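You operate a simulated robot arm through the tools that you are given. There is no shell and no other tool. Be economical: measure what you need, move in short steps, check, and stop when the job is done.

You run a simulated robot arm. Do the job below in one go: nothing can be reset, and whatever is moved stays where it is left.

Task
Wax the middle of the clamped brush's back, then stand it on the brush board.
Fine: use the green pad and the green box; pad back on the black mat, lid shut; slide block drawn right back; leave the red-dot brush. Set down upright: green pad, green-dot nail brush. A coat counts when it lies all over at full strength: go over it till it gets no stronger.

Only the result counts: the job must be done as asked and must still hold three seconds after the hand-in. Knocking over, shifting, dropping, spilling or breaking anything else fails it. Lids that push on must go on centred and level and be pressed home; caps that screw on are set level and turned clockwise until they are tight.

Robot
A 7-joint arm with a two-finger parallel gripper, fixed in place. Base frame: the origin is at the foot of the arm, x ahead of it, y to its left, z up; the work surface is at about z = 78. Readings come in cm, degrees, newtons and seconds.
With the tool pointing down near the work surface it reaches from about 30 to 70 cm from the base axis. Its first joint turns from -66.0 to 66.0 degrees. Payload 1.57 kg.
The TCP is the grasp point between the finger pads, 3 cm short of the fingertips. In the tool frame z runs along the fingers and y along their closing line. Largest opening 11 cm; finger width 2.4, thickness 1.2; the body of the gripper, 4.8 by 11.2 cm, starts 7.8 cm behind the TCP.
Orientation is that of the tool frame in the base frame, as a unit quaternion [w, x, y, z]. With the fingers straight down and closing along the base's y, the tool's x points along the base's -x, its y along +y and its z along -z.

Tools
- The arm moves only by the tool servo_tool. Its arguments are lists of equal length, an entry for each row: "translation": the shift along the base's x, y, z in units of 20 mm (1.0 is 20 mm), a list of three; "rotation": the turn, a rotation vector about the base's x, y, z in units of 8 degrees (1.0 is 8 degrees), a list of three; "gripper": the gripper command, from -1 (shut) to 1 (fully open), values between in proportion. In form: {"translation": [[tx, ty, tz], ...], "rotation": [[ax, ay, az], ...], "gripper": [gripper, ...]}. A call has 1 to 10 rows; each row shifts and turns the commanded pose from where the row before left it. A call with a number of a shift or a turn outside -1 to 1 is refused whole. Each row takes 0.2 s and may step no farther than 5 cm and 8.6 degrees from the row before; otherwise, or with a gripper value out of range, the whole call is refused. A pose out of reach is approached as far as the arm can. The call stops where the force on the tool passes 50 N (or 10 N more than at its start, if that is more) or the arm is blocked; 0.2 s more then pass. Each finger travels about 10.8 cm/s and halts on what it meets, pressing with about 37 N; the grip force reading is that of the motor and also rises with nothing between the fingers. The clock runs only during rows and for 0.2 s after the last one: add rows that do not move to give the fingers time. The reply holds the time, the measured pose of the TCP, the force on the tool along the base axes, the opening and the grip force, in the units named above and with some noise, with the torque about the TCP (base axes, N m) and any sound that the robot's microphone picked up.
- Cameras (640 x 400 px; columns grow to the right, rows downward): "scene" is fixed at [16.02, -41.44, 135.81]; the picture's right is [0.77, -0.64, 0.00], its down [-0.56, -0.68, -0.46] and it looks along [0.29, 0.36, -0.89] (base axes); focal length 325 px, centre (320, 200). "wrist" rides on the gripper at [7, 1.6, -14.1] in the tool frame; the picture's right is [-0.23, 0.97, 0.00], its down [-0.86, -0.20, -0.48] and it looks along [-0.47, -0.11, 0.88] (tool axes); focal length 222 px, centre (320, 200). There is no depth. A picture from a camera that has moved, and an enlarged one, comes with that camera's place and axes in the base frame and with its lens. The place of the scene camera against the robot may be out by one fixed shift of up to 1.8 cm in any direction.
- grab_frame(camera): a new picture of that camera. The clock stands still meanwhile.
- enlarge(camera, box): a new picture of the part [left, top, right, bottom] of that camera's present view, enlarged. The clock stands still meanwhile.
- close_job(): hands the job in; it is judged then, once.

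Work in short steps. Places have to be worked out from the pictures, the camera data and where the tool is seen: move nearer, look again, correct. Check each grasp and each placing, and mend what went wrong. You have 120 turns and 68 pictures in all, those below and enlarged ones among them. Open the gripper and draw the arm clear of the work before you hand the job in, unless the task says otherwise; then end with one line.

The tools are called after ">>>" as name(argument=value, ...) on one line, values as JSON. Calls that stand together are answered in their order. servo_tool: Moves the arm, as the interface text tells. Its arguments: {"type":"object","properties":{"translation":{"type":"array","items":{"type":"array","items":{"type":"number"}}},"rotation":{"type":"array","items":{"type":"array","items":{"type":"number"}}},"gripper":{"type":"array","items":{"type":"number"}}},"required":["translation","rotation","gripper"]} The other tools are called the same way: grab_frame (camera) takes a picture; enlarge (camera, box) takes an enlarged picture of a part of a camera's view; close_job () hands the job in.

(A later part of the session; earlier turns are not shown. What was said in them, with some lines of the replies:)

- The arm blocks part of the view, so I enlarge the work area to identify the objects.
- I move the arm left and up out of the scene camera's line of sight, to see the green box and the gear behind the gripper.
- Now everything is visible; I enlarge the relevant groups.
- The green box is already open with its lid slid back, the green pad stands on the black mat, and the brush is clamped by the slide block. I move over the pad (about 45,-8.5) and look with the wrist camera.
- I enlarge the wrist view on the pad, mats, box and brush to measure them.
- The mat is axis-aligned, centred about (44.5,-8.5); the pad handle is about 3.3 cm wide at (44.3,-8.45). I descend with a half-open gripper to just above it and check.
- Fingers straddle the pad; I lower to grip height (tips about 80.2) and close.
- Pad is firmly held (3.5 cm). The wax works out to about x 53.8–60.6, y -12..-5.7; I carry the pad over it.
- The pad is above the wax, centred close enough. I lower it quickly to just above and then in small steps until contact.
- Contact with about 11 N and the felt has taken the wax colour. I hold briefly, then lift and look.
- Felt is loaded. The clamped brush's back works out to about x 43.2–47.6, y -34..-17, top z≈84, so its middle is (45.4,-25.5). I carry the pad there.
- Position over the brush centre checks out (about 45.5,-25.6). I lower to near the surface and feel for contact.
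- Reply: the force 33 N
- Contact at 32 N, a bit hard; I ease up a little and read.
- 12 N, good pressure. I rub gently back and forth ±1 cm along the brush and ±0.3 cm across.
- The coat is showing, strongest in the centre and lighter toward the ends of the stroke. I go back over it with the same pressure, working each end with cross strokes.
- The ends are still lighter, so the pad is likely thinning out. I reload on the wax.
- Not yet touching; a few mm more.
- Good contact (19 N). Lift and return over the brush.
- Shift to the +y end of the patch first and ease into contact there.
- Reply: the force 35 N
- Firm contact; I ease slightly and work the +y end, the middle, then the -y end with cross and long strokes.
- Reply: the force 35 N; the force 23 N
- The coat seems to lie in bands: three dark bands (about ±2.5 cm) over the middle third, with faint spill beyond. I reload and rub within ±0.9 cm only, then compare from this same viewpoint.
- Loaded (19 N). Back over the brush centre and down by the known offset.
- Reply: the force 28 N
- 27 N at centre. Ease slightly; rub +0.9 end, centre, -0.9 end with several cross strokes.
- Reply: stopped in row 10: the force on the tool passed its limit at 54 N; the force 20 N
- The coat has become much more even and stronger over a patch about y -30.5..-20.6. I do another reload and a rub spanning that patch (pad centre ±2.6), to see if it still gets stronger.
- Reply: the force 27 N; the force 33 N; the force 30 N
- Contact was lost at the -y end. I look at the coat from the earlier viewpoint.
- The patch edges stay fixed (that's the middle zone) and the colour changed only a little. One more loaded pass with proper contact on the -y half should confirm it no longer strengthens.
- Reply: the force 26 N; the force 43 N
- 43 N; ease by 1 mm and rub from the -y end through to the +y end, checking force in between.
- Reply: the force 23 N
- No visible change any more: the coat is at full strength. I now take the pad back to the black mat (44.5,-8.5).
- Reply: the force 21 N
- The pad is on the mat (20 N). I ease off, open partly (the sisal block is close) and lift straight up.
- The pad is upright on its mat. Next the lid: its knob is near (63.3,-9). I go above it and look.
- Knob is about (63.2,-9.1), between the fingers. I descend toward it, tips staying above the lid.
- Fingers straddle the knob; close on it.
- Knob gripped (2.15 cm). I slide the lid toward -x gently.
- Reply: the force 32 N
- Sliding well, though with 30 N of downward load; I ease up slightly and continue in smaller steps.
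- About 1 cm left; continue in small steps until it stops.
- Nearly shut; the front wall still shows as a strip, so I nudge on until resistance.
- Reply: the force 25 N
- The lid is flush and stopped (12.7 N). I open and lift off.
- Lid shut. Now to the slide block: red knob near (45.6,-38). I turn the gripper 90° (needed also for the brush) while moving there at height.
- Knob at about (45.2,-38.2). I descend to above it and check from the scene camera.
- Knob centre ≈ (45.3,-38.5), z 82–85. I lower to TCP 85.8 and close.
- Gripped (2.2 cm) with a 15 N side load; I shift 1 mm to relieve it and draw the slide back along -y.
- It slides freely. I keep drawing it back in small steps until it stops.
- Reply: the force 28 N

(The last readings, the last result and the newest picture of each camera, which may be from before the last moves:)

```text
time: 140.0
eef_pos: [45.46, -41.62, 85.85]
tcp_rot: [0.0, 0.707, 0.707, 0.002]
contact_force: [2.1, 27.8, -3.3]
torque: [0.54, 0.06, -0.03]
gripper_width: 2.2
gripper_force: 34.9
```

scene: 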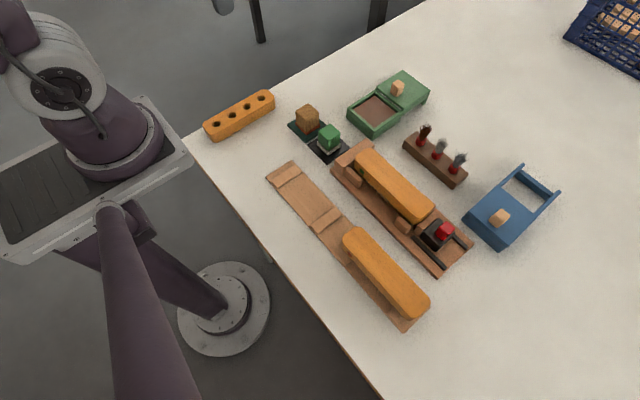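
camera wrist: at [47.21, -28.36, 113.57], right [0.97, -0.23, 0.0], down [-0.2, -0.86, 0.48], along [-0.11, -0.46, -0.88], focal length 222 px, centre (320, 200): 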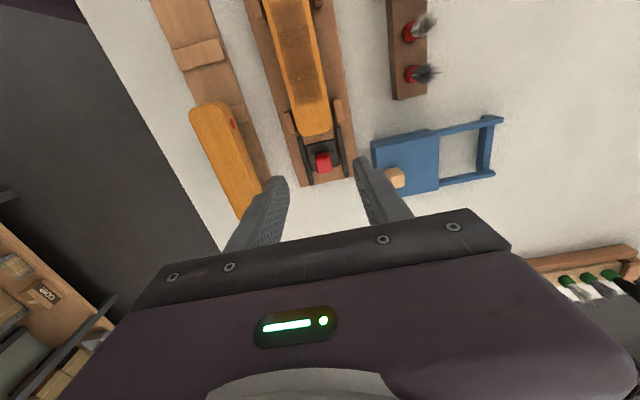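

27.8 N resistance: the slide is right back. I relax, release and rise.

>>> servo_tool(translation=[[0, 0.04, 0], [0, 0, 0], [0, 0, 0], [0, 0, 0.6], [0, 0, 1], [0, 0, 1], [0, 0, 1], [0, 0, 1], [0, 0, 1], [0, 0, 0]], rotation=[[0, 0, 0], [0, 0, 0], [0, 0, 0], [0, 0, 0], [0, 0, 0], [0, 0, 0], [0, 0, 0], [0, 0, 0], [0, 0, 0], [0, 0, 0]], gripper=[-1, 0, 0, 0, 0, 0, 0, 0, 0, 0])

>>> servo_tool(translation=[[0, 0.95, 0.1], [0, 0.95, 0.1], [0, 0.95, 0], [0, 0.95, 0], [0, 0.95, 0], [0, 0.95, 0], [0, 0.95, 0], [0, 0.9, 0], [0, 0, 0]], rotation=[[0, 0, 0], [0, 0, 0], [0, 0, 0], [0, 0, 0], [0, 0, 0], [0, 0, 0], [0, 0, 0], [0, 0, 0], [0, 0, 0]], gripper=[0.45, 0.45, 0.45, 0.45, 0.45, 0.45, 0.45, 0.45, 0.45])

>>> grab_frame(camera="wrist")

>>> enlarge(camera="scene", box=[255, 140, 485, 300])

```text
time: 142.2
eef_pos: [45.38, -41.77, 96.84]
tcp_rot: [0.0, 0.707, 0.708, 0.002]
contact_force: [0.2, -0.7, -0.1]
torque: [0.04, 0.02, 0.01]
gripper_width: 5.5
gripper_force: 0.1
```

```text
time: 144.2
eef_pos: [45.32, -26.84, 97.61]
tcp_rot: [0.0, 0.708, 0.706, 0.001]
contact_force: [-0.2, 0.4, -0.4]
torque: [-0.02, 0.0, 0.0]
gripper_width: 7.96
gripper_force: 0.0
```

```text
17 pictures are left
camera wrist: at [46.85, -19.94, 111.8], right [0.97, -0.23, 0.0], down [-0.2, -0.86, 0.48], along [-0.11, -0.46, -0.88], focal length 222 px, centre (320, 200)
```

wrist: 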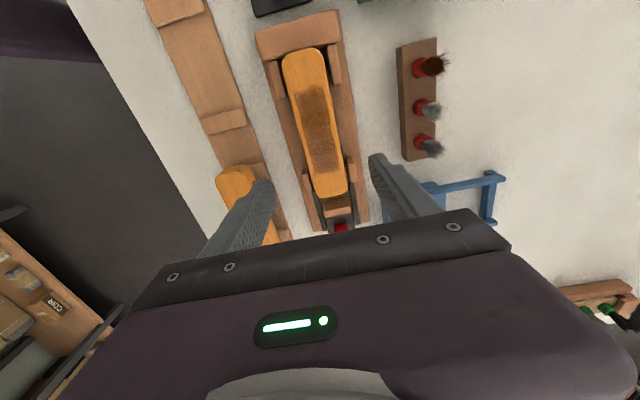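

```text
2.50 times, centred on (370, 220) of scene
camera zoom: at [16.02, -41.44, 135.81], right [0.77, -0.64, 0.0], down [-0.56, -0.68, -0.46], along [0.29, 0.36, -0.89], focal length 811 px, centre (195, 150)
```

zoom: 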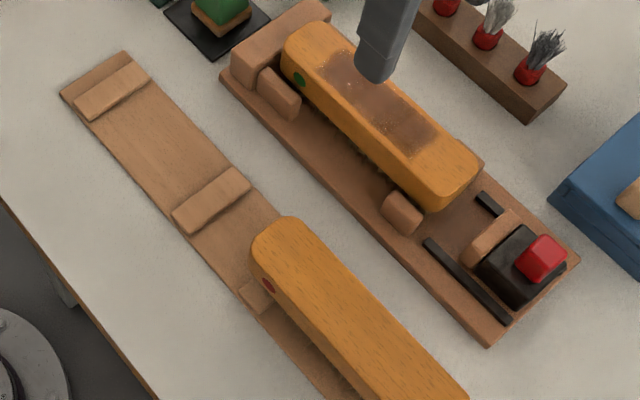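

The slide is back and the brush is free. On the board, the free pair of cleats sits about y -9.6 and -22, mirroring the red-dot brush's pair, so the brush's centre goes to about (32.5,-15.8). I now descend over the brush's middle (45.4,-25.5).

>>> servo_tool(translation=[[0.02, 0.35, -0.9], [0.02, 0.33, -0.9], [0, 0, -0.9], [0, 0, -0.9], [0, 0, -0.9], [0, 0, -0.9], [0, 0, -0.8], [0, 0, 0]], rotation=[[0, 0, 0], [0, 0, 0], [0, 0, 0], [0, 0, 0], [0, 0, 0], [0, 0, 0], [0, 0, 0], [0, 0, 0]], gripper=[0.45, 0.45, 0.45, 0.45, 0.45, 0.45, 0.45, 0.45])

>>> enlarge(camera="scene", box=[330, 130, 470, 240])

```text
time: 146.0
eef_pos: [45.47, -25.43, 85.35]
tcp_rot: [0.001, 0.707, 0.707, 0.002]
contact_force: [0.8, 0.2, -0.8]
torque: [0.0, 0.04, -0.01]
gripper_width: 7.97
gripper_force: 0.0
```

```text
3.64 times, centred on (400, 185) of scene
camera zoom: at [16.02, -41.44, 135.81], right [0.77, -0.64, 0.0], down [-0.56, -0.68, -0.46], along [0.29, 0.36, -0.89], focal length 1180 px, centre (29, 254)
```

zoom: 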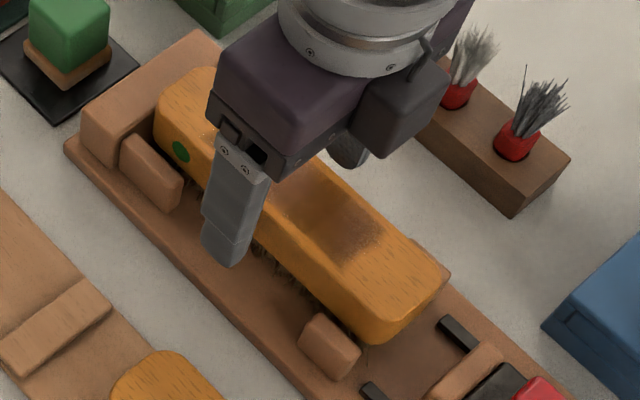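

Fingers straddle the back at mid-length. I go 3 mm lower and close.

>>> servo_tool(translation=[[0, 0, -0.15], [0, 0, 0], [0, 0, 0], [0, 0, 0], [0, 0, 0]], rotation=[[0, 0, 0], [0, 0, 0], [0, 0, 0], [0, 0, 0], [0, 0, 0]], gripper=[0.45, 0, -0.5, -1, -1])

```text
time: 147.2
eef_pos: [45.52, -25.42, 84.98]
tcp_rot: [0.0, 0.707, 0.707, 0.001]
contact_force: [-0.2, -0.7, -0.3]
torque: [0.01, -0.04, 0.02]
gripper_width: 4.56
gripper_force: 36.4
```

Gripped at 4.56 cm with no side load. I lift straight up and check.

>>> servo_tool(translation=[[0, 0, 0.3], [0, 0, 0.6], [0, 0, 0.8], [0, 0, 0.8], [0, 0, 0.8], [0, 0, 0.8], [0, 0, 0.6], [0, 0, 0]], rotation=[[0, 0, 0], [0, 0, 0], [0, 0, 0], [0, 0, 0], [0, 0, 0], [0, 0, 0], [0, 0, 0], [0, 0, 0]], gripper=[-1, -1, -1, -1, -1, -1, -1, -1])

>>> grab_frame(camera="wrist")

>>> enlarge(camera="scene", box=[255, 130, 485, 300])

```text
time: 149.0
eef_pos: [45.37, -25.31, 94.32]
tcp_rot: [0.0, 0.707, 0.707, 0.002]
contact_force: [0.3, -0.4, -2.3]
torque: [0.04, 0.01, 0.03]
gripper_width: 4.53
gripper_force: 37.5
```

```text
14 pictures are left
camera wrist: at [47.0, -18.4, 108.49], right [0.97, -0.23, 0.0], down [-0.2, -0.86, 0.48], along [-0.11, -0.46, -0.88], focal length 222 px, centre (320, 200)
```

wrist: 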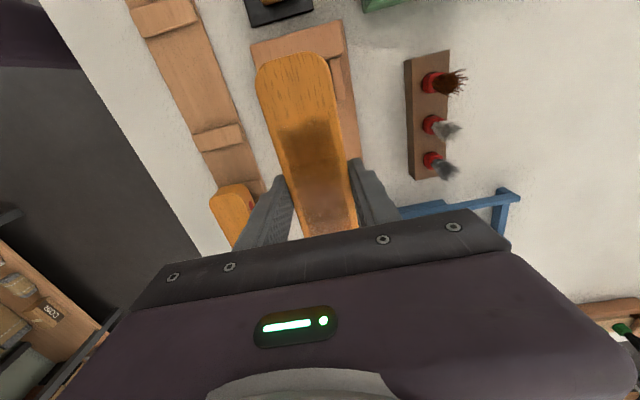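

```text
2.35 times, centred on (370, 215) of scene
camera zoom: at [16.02, -41.44, 135.81], right [0.77, -0.64, 0.0], down [-0.56, -0.68, -0.46], along [0.29, 0.36, -0.89], focal length 764 px, centre (202, 165)
```

zoom: 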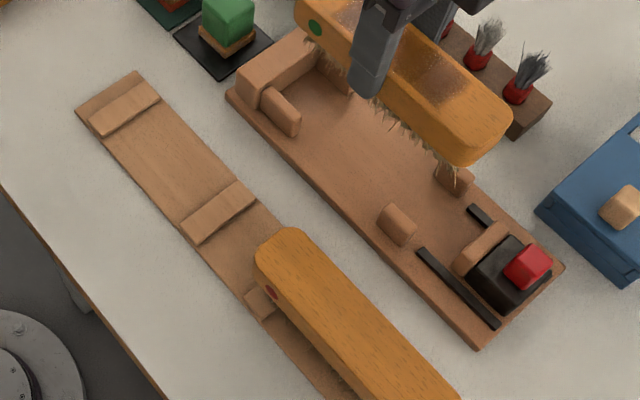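

The brush is held level. I need to know how the red-dot brush sits on its cleats, so I enlarge it.

>>> enlarge(camera="scene", box=[325, 215, 435, 330])

>>> enlarge(camera="scene", box=[350, 130, 480, 210])

```text
3.48 times, centred on (380, 272) of scene
camera zoom: at [16.02, -41.44, 135.81], right [0.77, -0.64, 0.0], down [-0.56, -0.68, -0.46], along [0.29, 0.36, -0.89], focal length 1129 px, centre (111, -52)
```

zoom: 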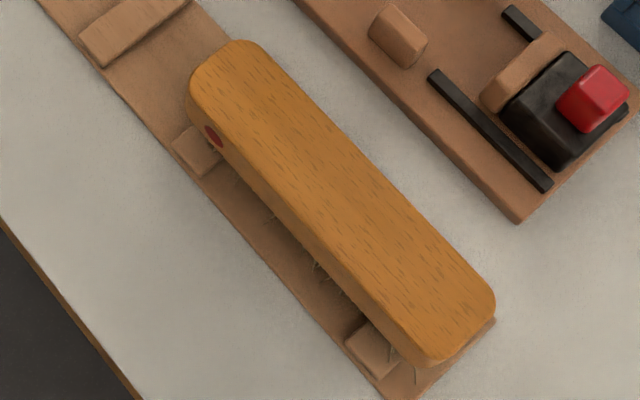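

```text
4.92 times, centred on (415, 170) of scene
camera zoom: at [16.02, -41.44, 135.81], right [0.77, -0.64, 0.0], down [-0.56, -0.68, -0.46], along [0.29, 0.36, -0.89], focal length 1598 px, centre (-148, 348)
```

zoom: 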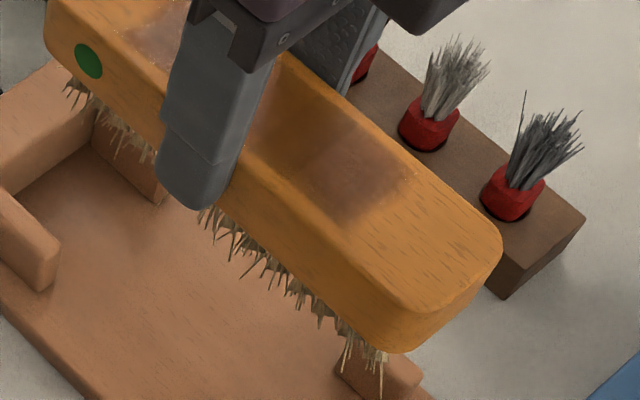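

Bristle ends stand over the cleats, symmetric about the pair. I measure the free pair precisely in an enlarged wrist view.

>>> enlarge(camera="wrist", box=[110, 0, 270, 165])

```text
2.42 times, centred on (190, 82) of wrist
camera zoom: at [47.0, -18.4, 108.49], right [0.97, -0.23, 0.0], down [-0.2, -0.86, 0.48], along [-0.11, -0.46, -0.88], focal length 538 px, centre (635, 485)
```

zoom: 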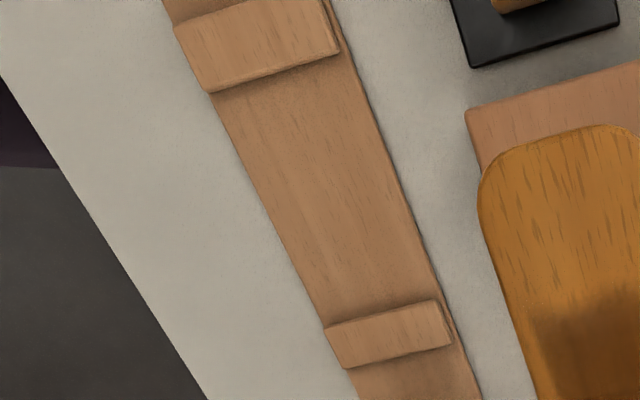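

Free cleats at about (32.9,-9.3) and (32.9,-21.8), middle (32.85,-15.5). I carry the brush there at height.

>>> servo_tool(translation=[[-0.785, 0.615, 0], [-0.785, 0.615, 0], [-0.785, 0.615, 0], [-0.785, 0.615, 0], [-0.785, 0.615, 0], [-0.785, 0.615, 0], [-0.785, 0.615, 0], [-0.785, 0.615, 0], [0, 0, 0]], rotation=[[0, 0, 0], [0, 0, 0], [0, 0, 0], [0, 0, 0], [0, 0, 0], [0, 0, 0], [0, 0, 0], [0, 0, 0], [0, 0, 0]], gripper=[-1, -1, -1, -1, -1, -1, -1, -1, -1])

>>> servo_tool(translation=[[0, 0, -0.8], [0, 0, -0.8], [0, 0, -0.8], [0, 0, 0]], rotation=[[0, 0, 0], [0, 0, 0], [0, 0, 0], [0, 0, 0]], gripper=[-1, -1, -1, -1])

>>> enlarge(camera="scene", box=[250, 130, 410, 270])

```text
time: 151.0
eef_pos: [32.85, -15.62, 94.43]
tcp_rot: [0.001, 0.707, 0.707, 0.001]
contact_force: [0.1, -0.8, -1.6]
torque: [0.0, 0.01, -0.01]
gripper_width: 4.56
gripper_force: 37.4
```

```text
time: 152.0
eef_pos: [32.98, -15.68, 89.45]
tcp_rot: [0.0, 0.708, 0.707, 0.002]
contact_force: [-1.1, -0.4, -2.2]
torque: [-0.03, -0.02, -0.01]
gripper_width: 4.53
gripper_force: 37.2
```

```text
2.86 times, centred on (330, 200) of scene
camera zoom: at [16.02, -41.44, 135.81], right [0.77, -0.64, 0.0], down [-0.56, -0.68, -0.46], along [0.29, 0.36, -0.89], focal length 927 px, centre (291, 200)
```

zoom: 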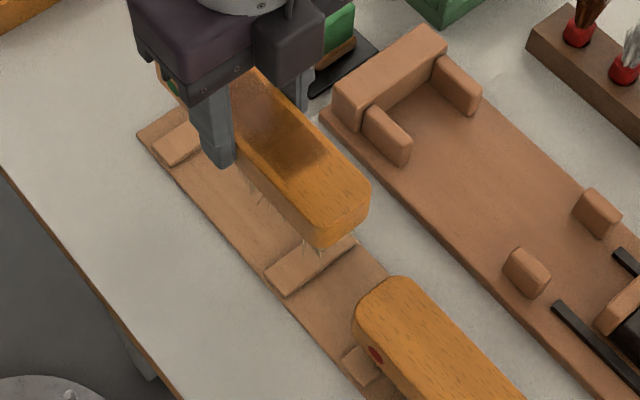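

Alignment looks right. I lower in small steps to feel for the cleats.

>>> servo_tool(translation=[[0, 0, -0.4], [0, 0, -0.4], [0, 0, -0.3], [0, 0, -0.2], [0, 0, -0.1], [0, 0, -0.1], [0, 0, 0]], rotation=[[0, 0, 0], [0, 0, 0], [0, 0, 0], [0, 0, 0], [0, 0, 0], [0, 0, 0], [0, 0, 0]], gripper=[-1, -1, -1, -1, -1, -1, -1])

```text
time: 153.6
eef_pos: [32.99, -15.66, 86.51]
tcp_rot: [0.001, 0.707, 0.707, 0.001]
contact_force: [0.7, -0.1, -2.1]
torque: [0.03, 0.01, 0.02]
gripper_width: 4.53
gripper_force: 37.0
```

>>> servo_tool(translation=[[-0.04, 0, -0.1], [0, 0.03, -0.1], [0, 0, -0.1], [0, 0, 0]], rotation=[[0, 0, 0], [0, 0, 0], [0, 0, 0], [0, 0, 0]], gripper=[-1, -1, -1, -1])

>>> enlarge(camera="scene", box=[250, 130, 410, 270])

```text
time: 154.6
eef_pos: [32.93, -15.49, 85.78]
tcp_rot: [0.0, 0.707, 0.707, 0.002]
contact_force: [0.1, 0.3, -1.7]
torque: [0.01, -0.01, 0.01]
gripper_width: 4.54
gripper_force: 37.0
```

```text
2.86 times, centred on (330, 200) of scene
camera zoom: at [16.02, -41.44, 135.81], right [0.77, -0.64, 0.0], down [-0.56, -0.68, -0.46], along [0.29, 0.36, -0.89], focal length 927 px, centre (291, 200)
```

zoom: 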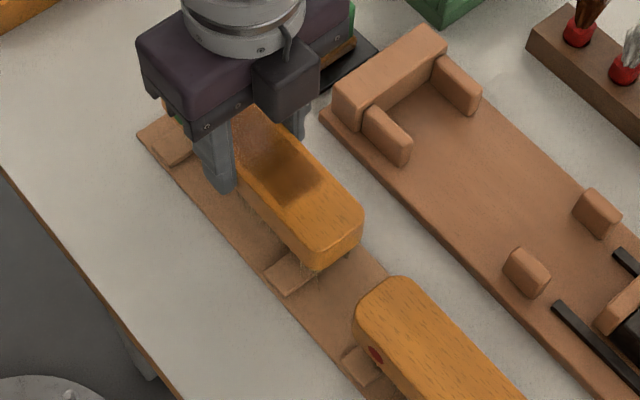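

Still no contact; the brush now sits visually like the red-dot one. I continue down in 1 mm steps.

>>> servo_tool(translation=[[0, 0, -0.06], [0, 0, -0.06], [0, 0, -0.05], [0, 0, 0]], rotation=[[0, 0, 0], [0, 0, 0], [0, 0, 0], [0, 0, 0]], gripper=[-1, -1, -1, -1])

```text
time: 155.6
eef_pos: [32.97, -15.46, 85.48]
tcp_rot: [0.0, 0.707, 0.707, 0.001]
contact_force: [0.6, 0.0, -2.3]
torque: [0.02, 0.0, -0.02]
gripper_width: 4.53
gripper_force: 37.4
```

>>> servo_tool(translation=[[0, 0, -0.06], [0, 0, -0.05], [0, 0, -0.05], [0, 0, 0]], rotation=[[0, 0, 0], [0, 0, 0], [0, 0, 0], [0, 0, 0]], gripper=[-1, -1, -1, -1])

```text
time: 156.6
eef_pos: [32.83, -15.59, 85.26]
tcp_rot: [0.0, 0.707, 0.707, 0.001]
contact_force: [0.1, 0.0, -2.0]
torque: [-0.01, 0.06, -0.02]
gripper_width: 4.53
gripper_force: 36.7
```

>>> servo_tool(translation=[[0, 0, -0.06], [0, 0, -0.05], [0, 0, -0.05], [0, 0, 0]], rotation=[[0, 0, 0], [0, 0, 0], [0, 0, 0], [0, 0, 0]], gripper=[-1, -1, -1, -1])

```text
time: 157.6
eef_pos: [32.95, -15.38, 84.79]
tcp_rot: [0.0, 0.707, 0.707, 0.002]
contact_force: [0.1, -1.0, -1.9]
torque: [0.02, 0.02, 0.01]
gripper_width: 4.57
gripper_force: 37.0
```

>>> servo_tool(translation=[[0, 0, -0.06], [0, 0, -0.05], [0, 0, -0.05], [0, 0, 0]], rotation=[[0, 0, 0], [0, 0, 0], [0, 0, 0], [0, 0, 0]], gripper=[-1, -1, -1, -1])

>>> enlarge(camera="scene", box=[270, 140, 380, 250])

```text
time: 158.6
eef_pos: [32.8, -15.43, 84.48]
tcp_rot: [0.001, 0.707, 0.707, 0.003]
contact_force: [-1.7, 2.0, 36.0]
torque: [-0.01, 0.19, 0.02]
gripper_width: 4.53
gripper_force: 37.0
```

```text
3.64 times, centred on (325, 195) of scene
camera zoom: at [15.98, -41.42, 135.82], right [0.77, -0.64, 0.0], down [-0.56, -0.68, -0.46], along [0.29, 0.36, -0.89], focal length 1180 px, centre (302, 218)
```

zoom: 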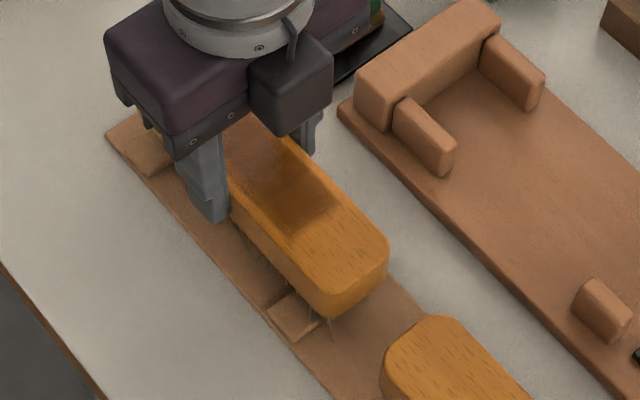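

Firm, level contact (36 N, negligible torque). I ease off, open and lift.

>>> servo_tool(translation=[[0, 0, 0.05], [0, 0, 0], [0, 0, 0], [0, 0, 0], [0, 0, 0.4], [0, 0, 0.8], [0, 0, 1], [0, 0, 1], [0, 0, 1], [0, 0, 1]], rotation=[[0, 0, 0], [0, 0, 0], [0, 0, 0], [0, 0, 0], [0, 0, 0], [0, 0, 0], [0, 0, 0], [0, 0, 0], [0, 0, 0], [0, 0, 0]], gripper=[-1, -0.1, 0.2, 0.2, 0.2, 0.2, 0.2, 0.2, 0.2, 0.2])

>>> servo_tool(translation=[[0, 0.8, 1], [0, 1, 1], [0, 1, 1], [0, 1, 1], [0, 1, 0.5], [0, 1, 0], [0, 1, 0], [0, 1, 0], [0, 1, 0]], rotation=[[0, 0, 0], [0, 0, 0], [0, 0, 0], [0, 0, 0], [0, 0, 0], [0, 0, 0], [0, 0, 0], [0, 0, 0], [0, 0, 0]], gripper=[0.2, 0.2, 0.2, 0.2, 0.2, 0.2, 0.2, 0.2, 0.2])

>>> enlarge(camera="scene", box=[250, 70, 490, 330])

>>> enlarge(camera="scene", box=[260, 140, 430, 260])

```text
time: 160.8
eef_pos: [32.72, -15.31, 95.14]
tcp_rot: [0.0, 0.707, 0.707, 0.002]
contact_force: [-0.3, 0.2, 0.0]
torque: [-0.02, -0.03, -0.04]
gripper_width: 6.59
gripper_force: 0.0
```

```text
time: 162.8
eef_pos: [33.0, 2.2, 104.13]
tcp_rot: [0.0, 0.707, 0.707, 0.001]
contact_force: [-0.2, -1.2, 0.8]
torque: [0.02, -0.01, 0.02]
gripper_width: 6.6
gripper_force: 0.1
```

```text
1.54 times, centred on (370, 200) of scene
camera zoom: at [16.02, -41.44, 135.81], right [0.77, -0.64, 0.0], down [-0.56, -0.68, -0.46], along [0.29, 0.36, -0.89], focal length 499 px, centre (243, 200)
```

zoom: 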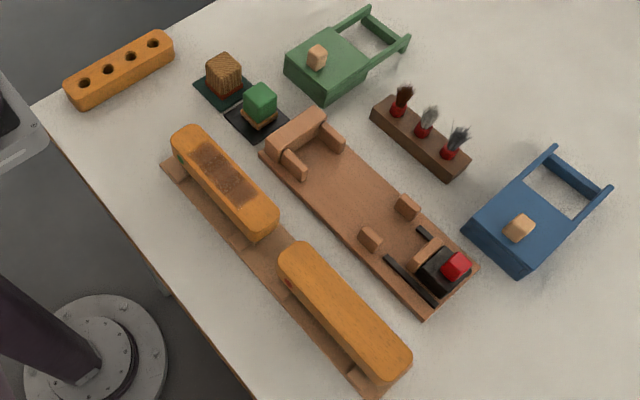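

```text
3.33 times, centred on (345, 200) of scene
camera zoom: at [16.02, -41.44, 135.81], right [0.77, -0.64, 0.0], down [-0.56, -0.68, -0.46], along [0.29, 0.36, -0.89], focal length 1082 px, centre (237, 200)
```

zoom: 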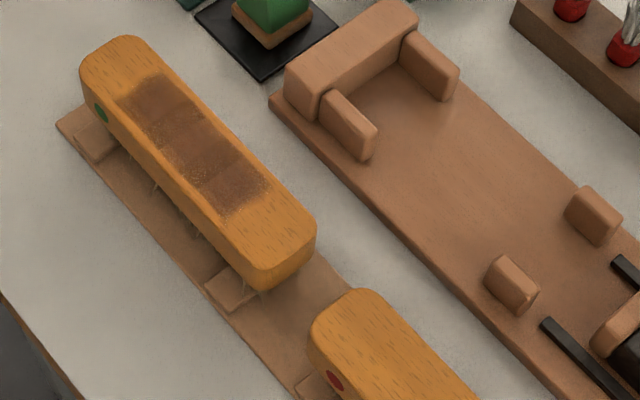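

The brush stands on the board with an even coat, the pad is upright on its mat, the lid is flush, the slide is back and the red-dot brush hasn't moved. The gripper is open and clear, so I hand in.

>>> close_job()

```text
The job is handed in.
```

The middle of the green-dot brush's back is waxed until it got no stronger, and the brush stands on the brush board. The green pad is upright on the black mat, the green box's lid is shut, and the slide block is drawn back to its stop. I did not touch the red-dot brush.
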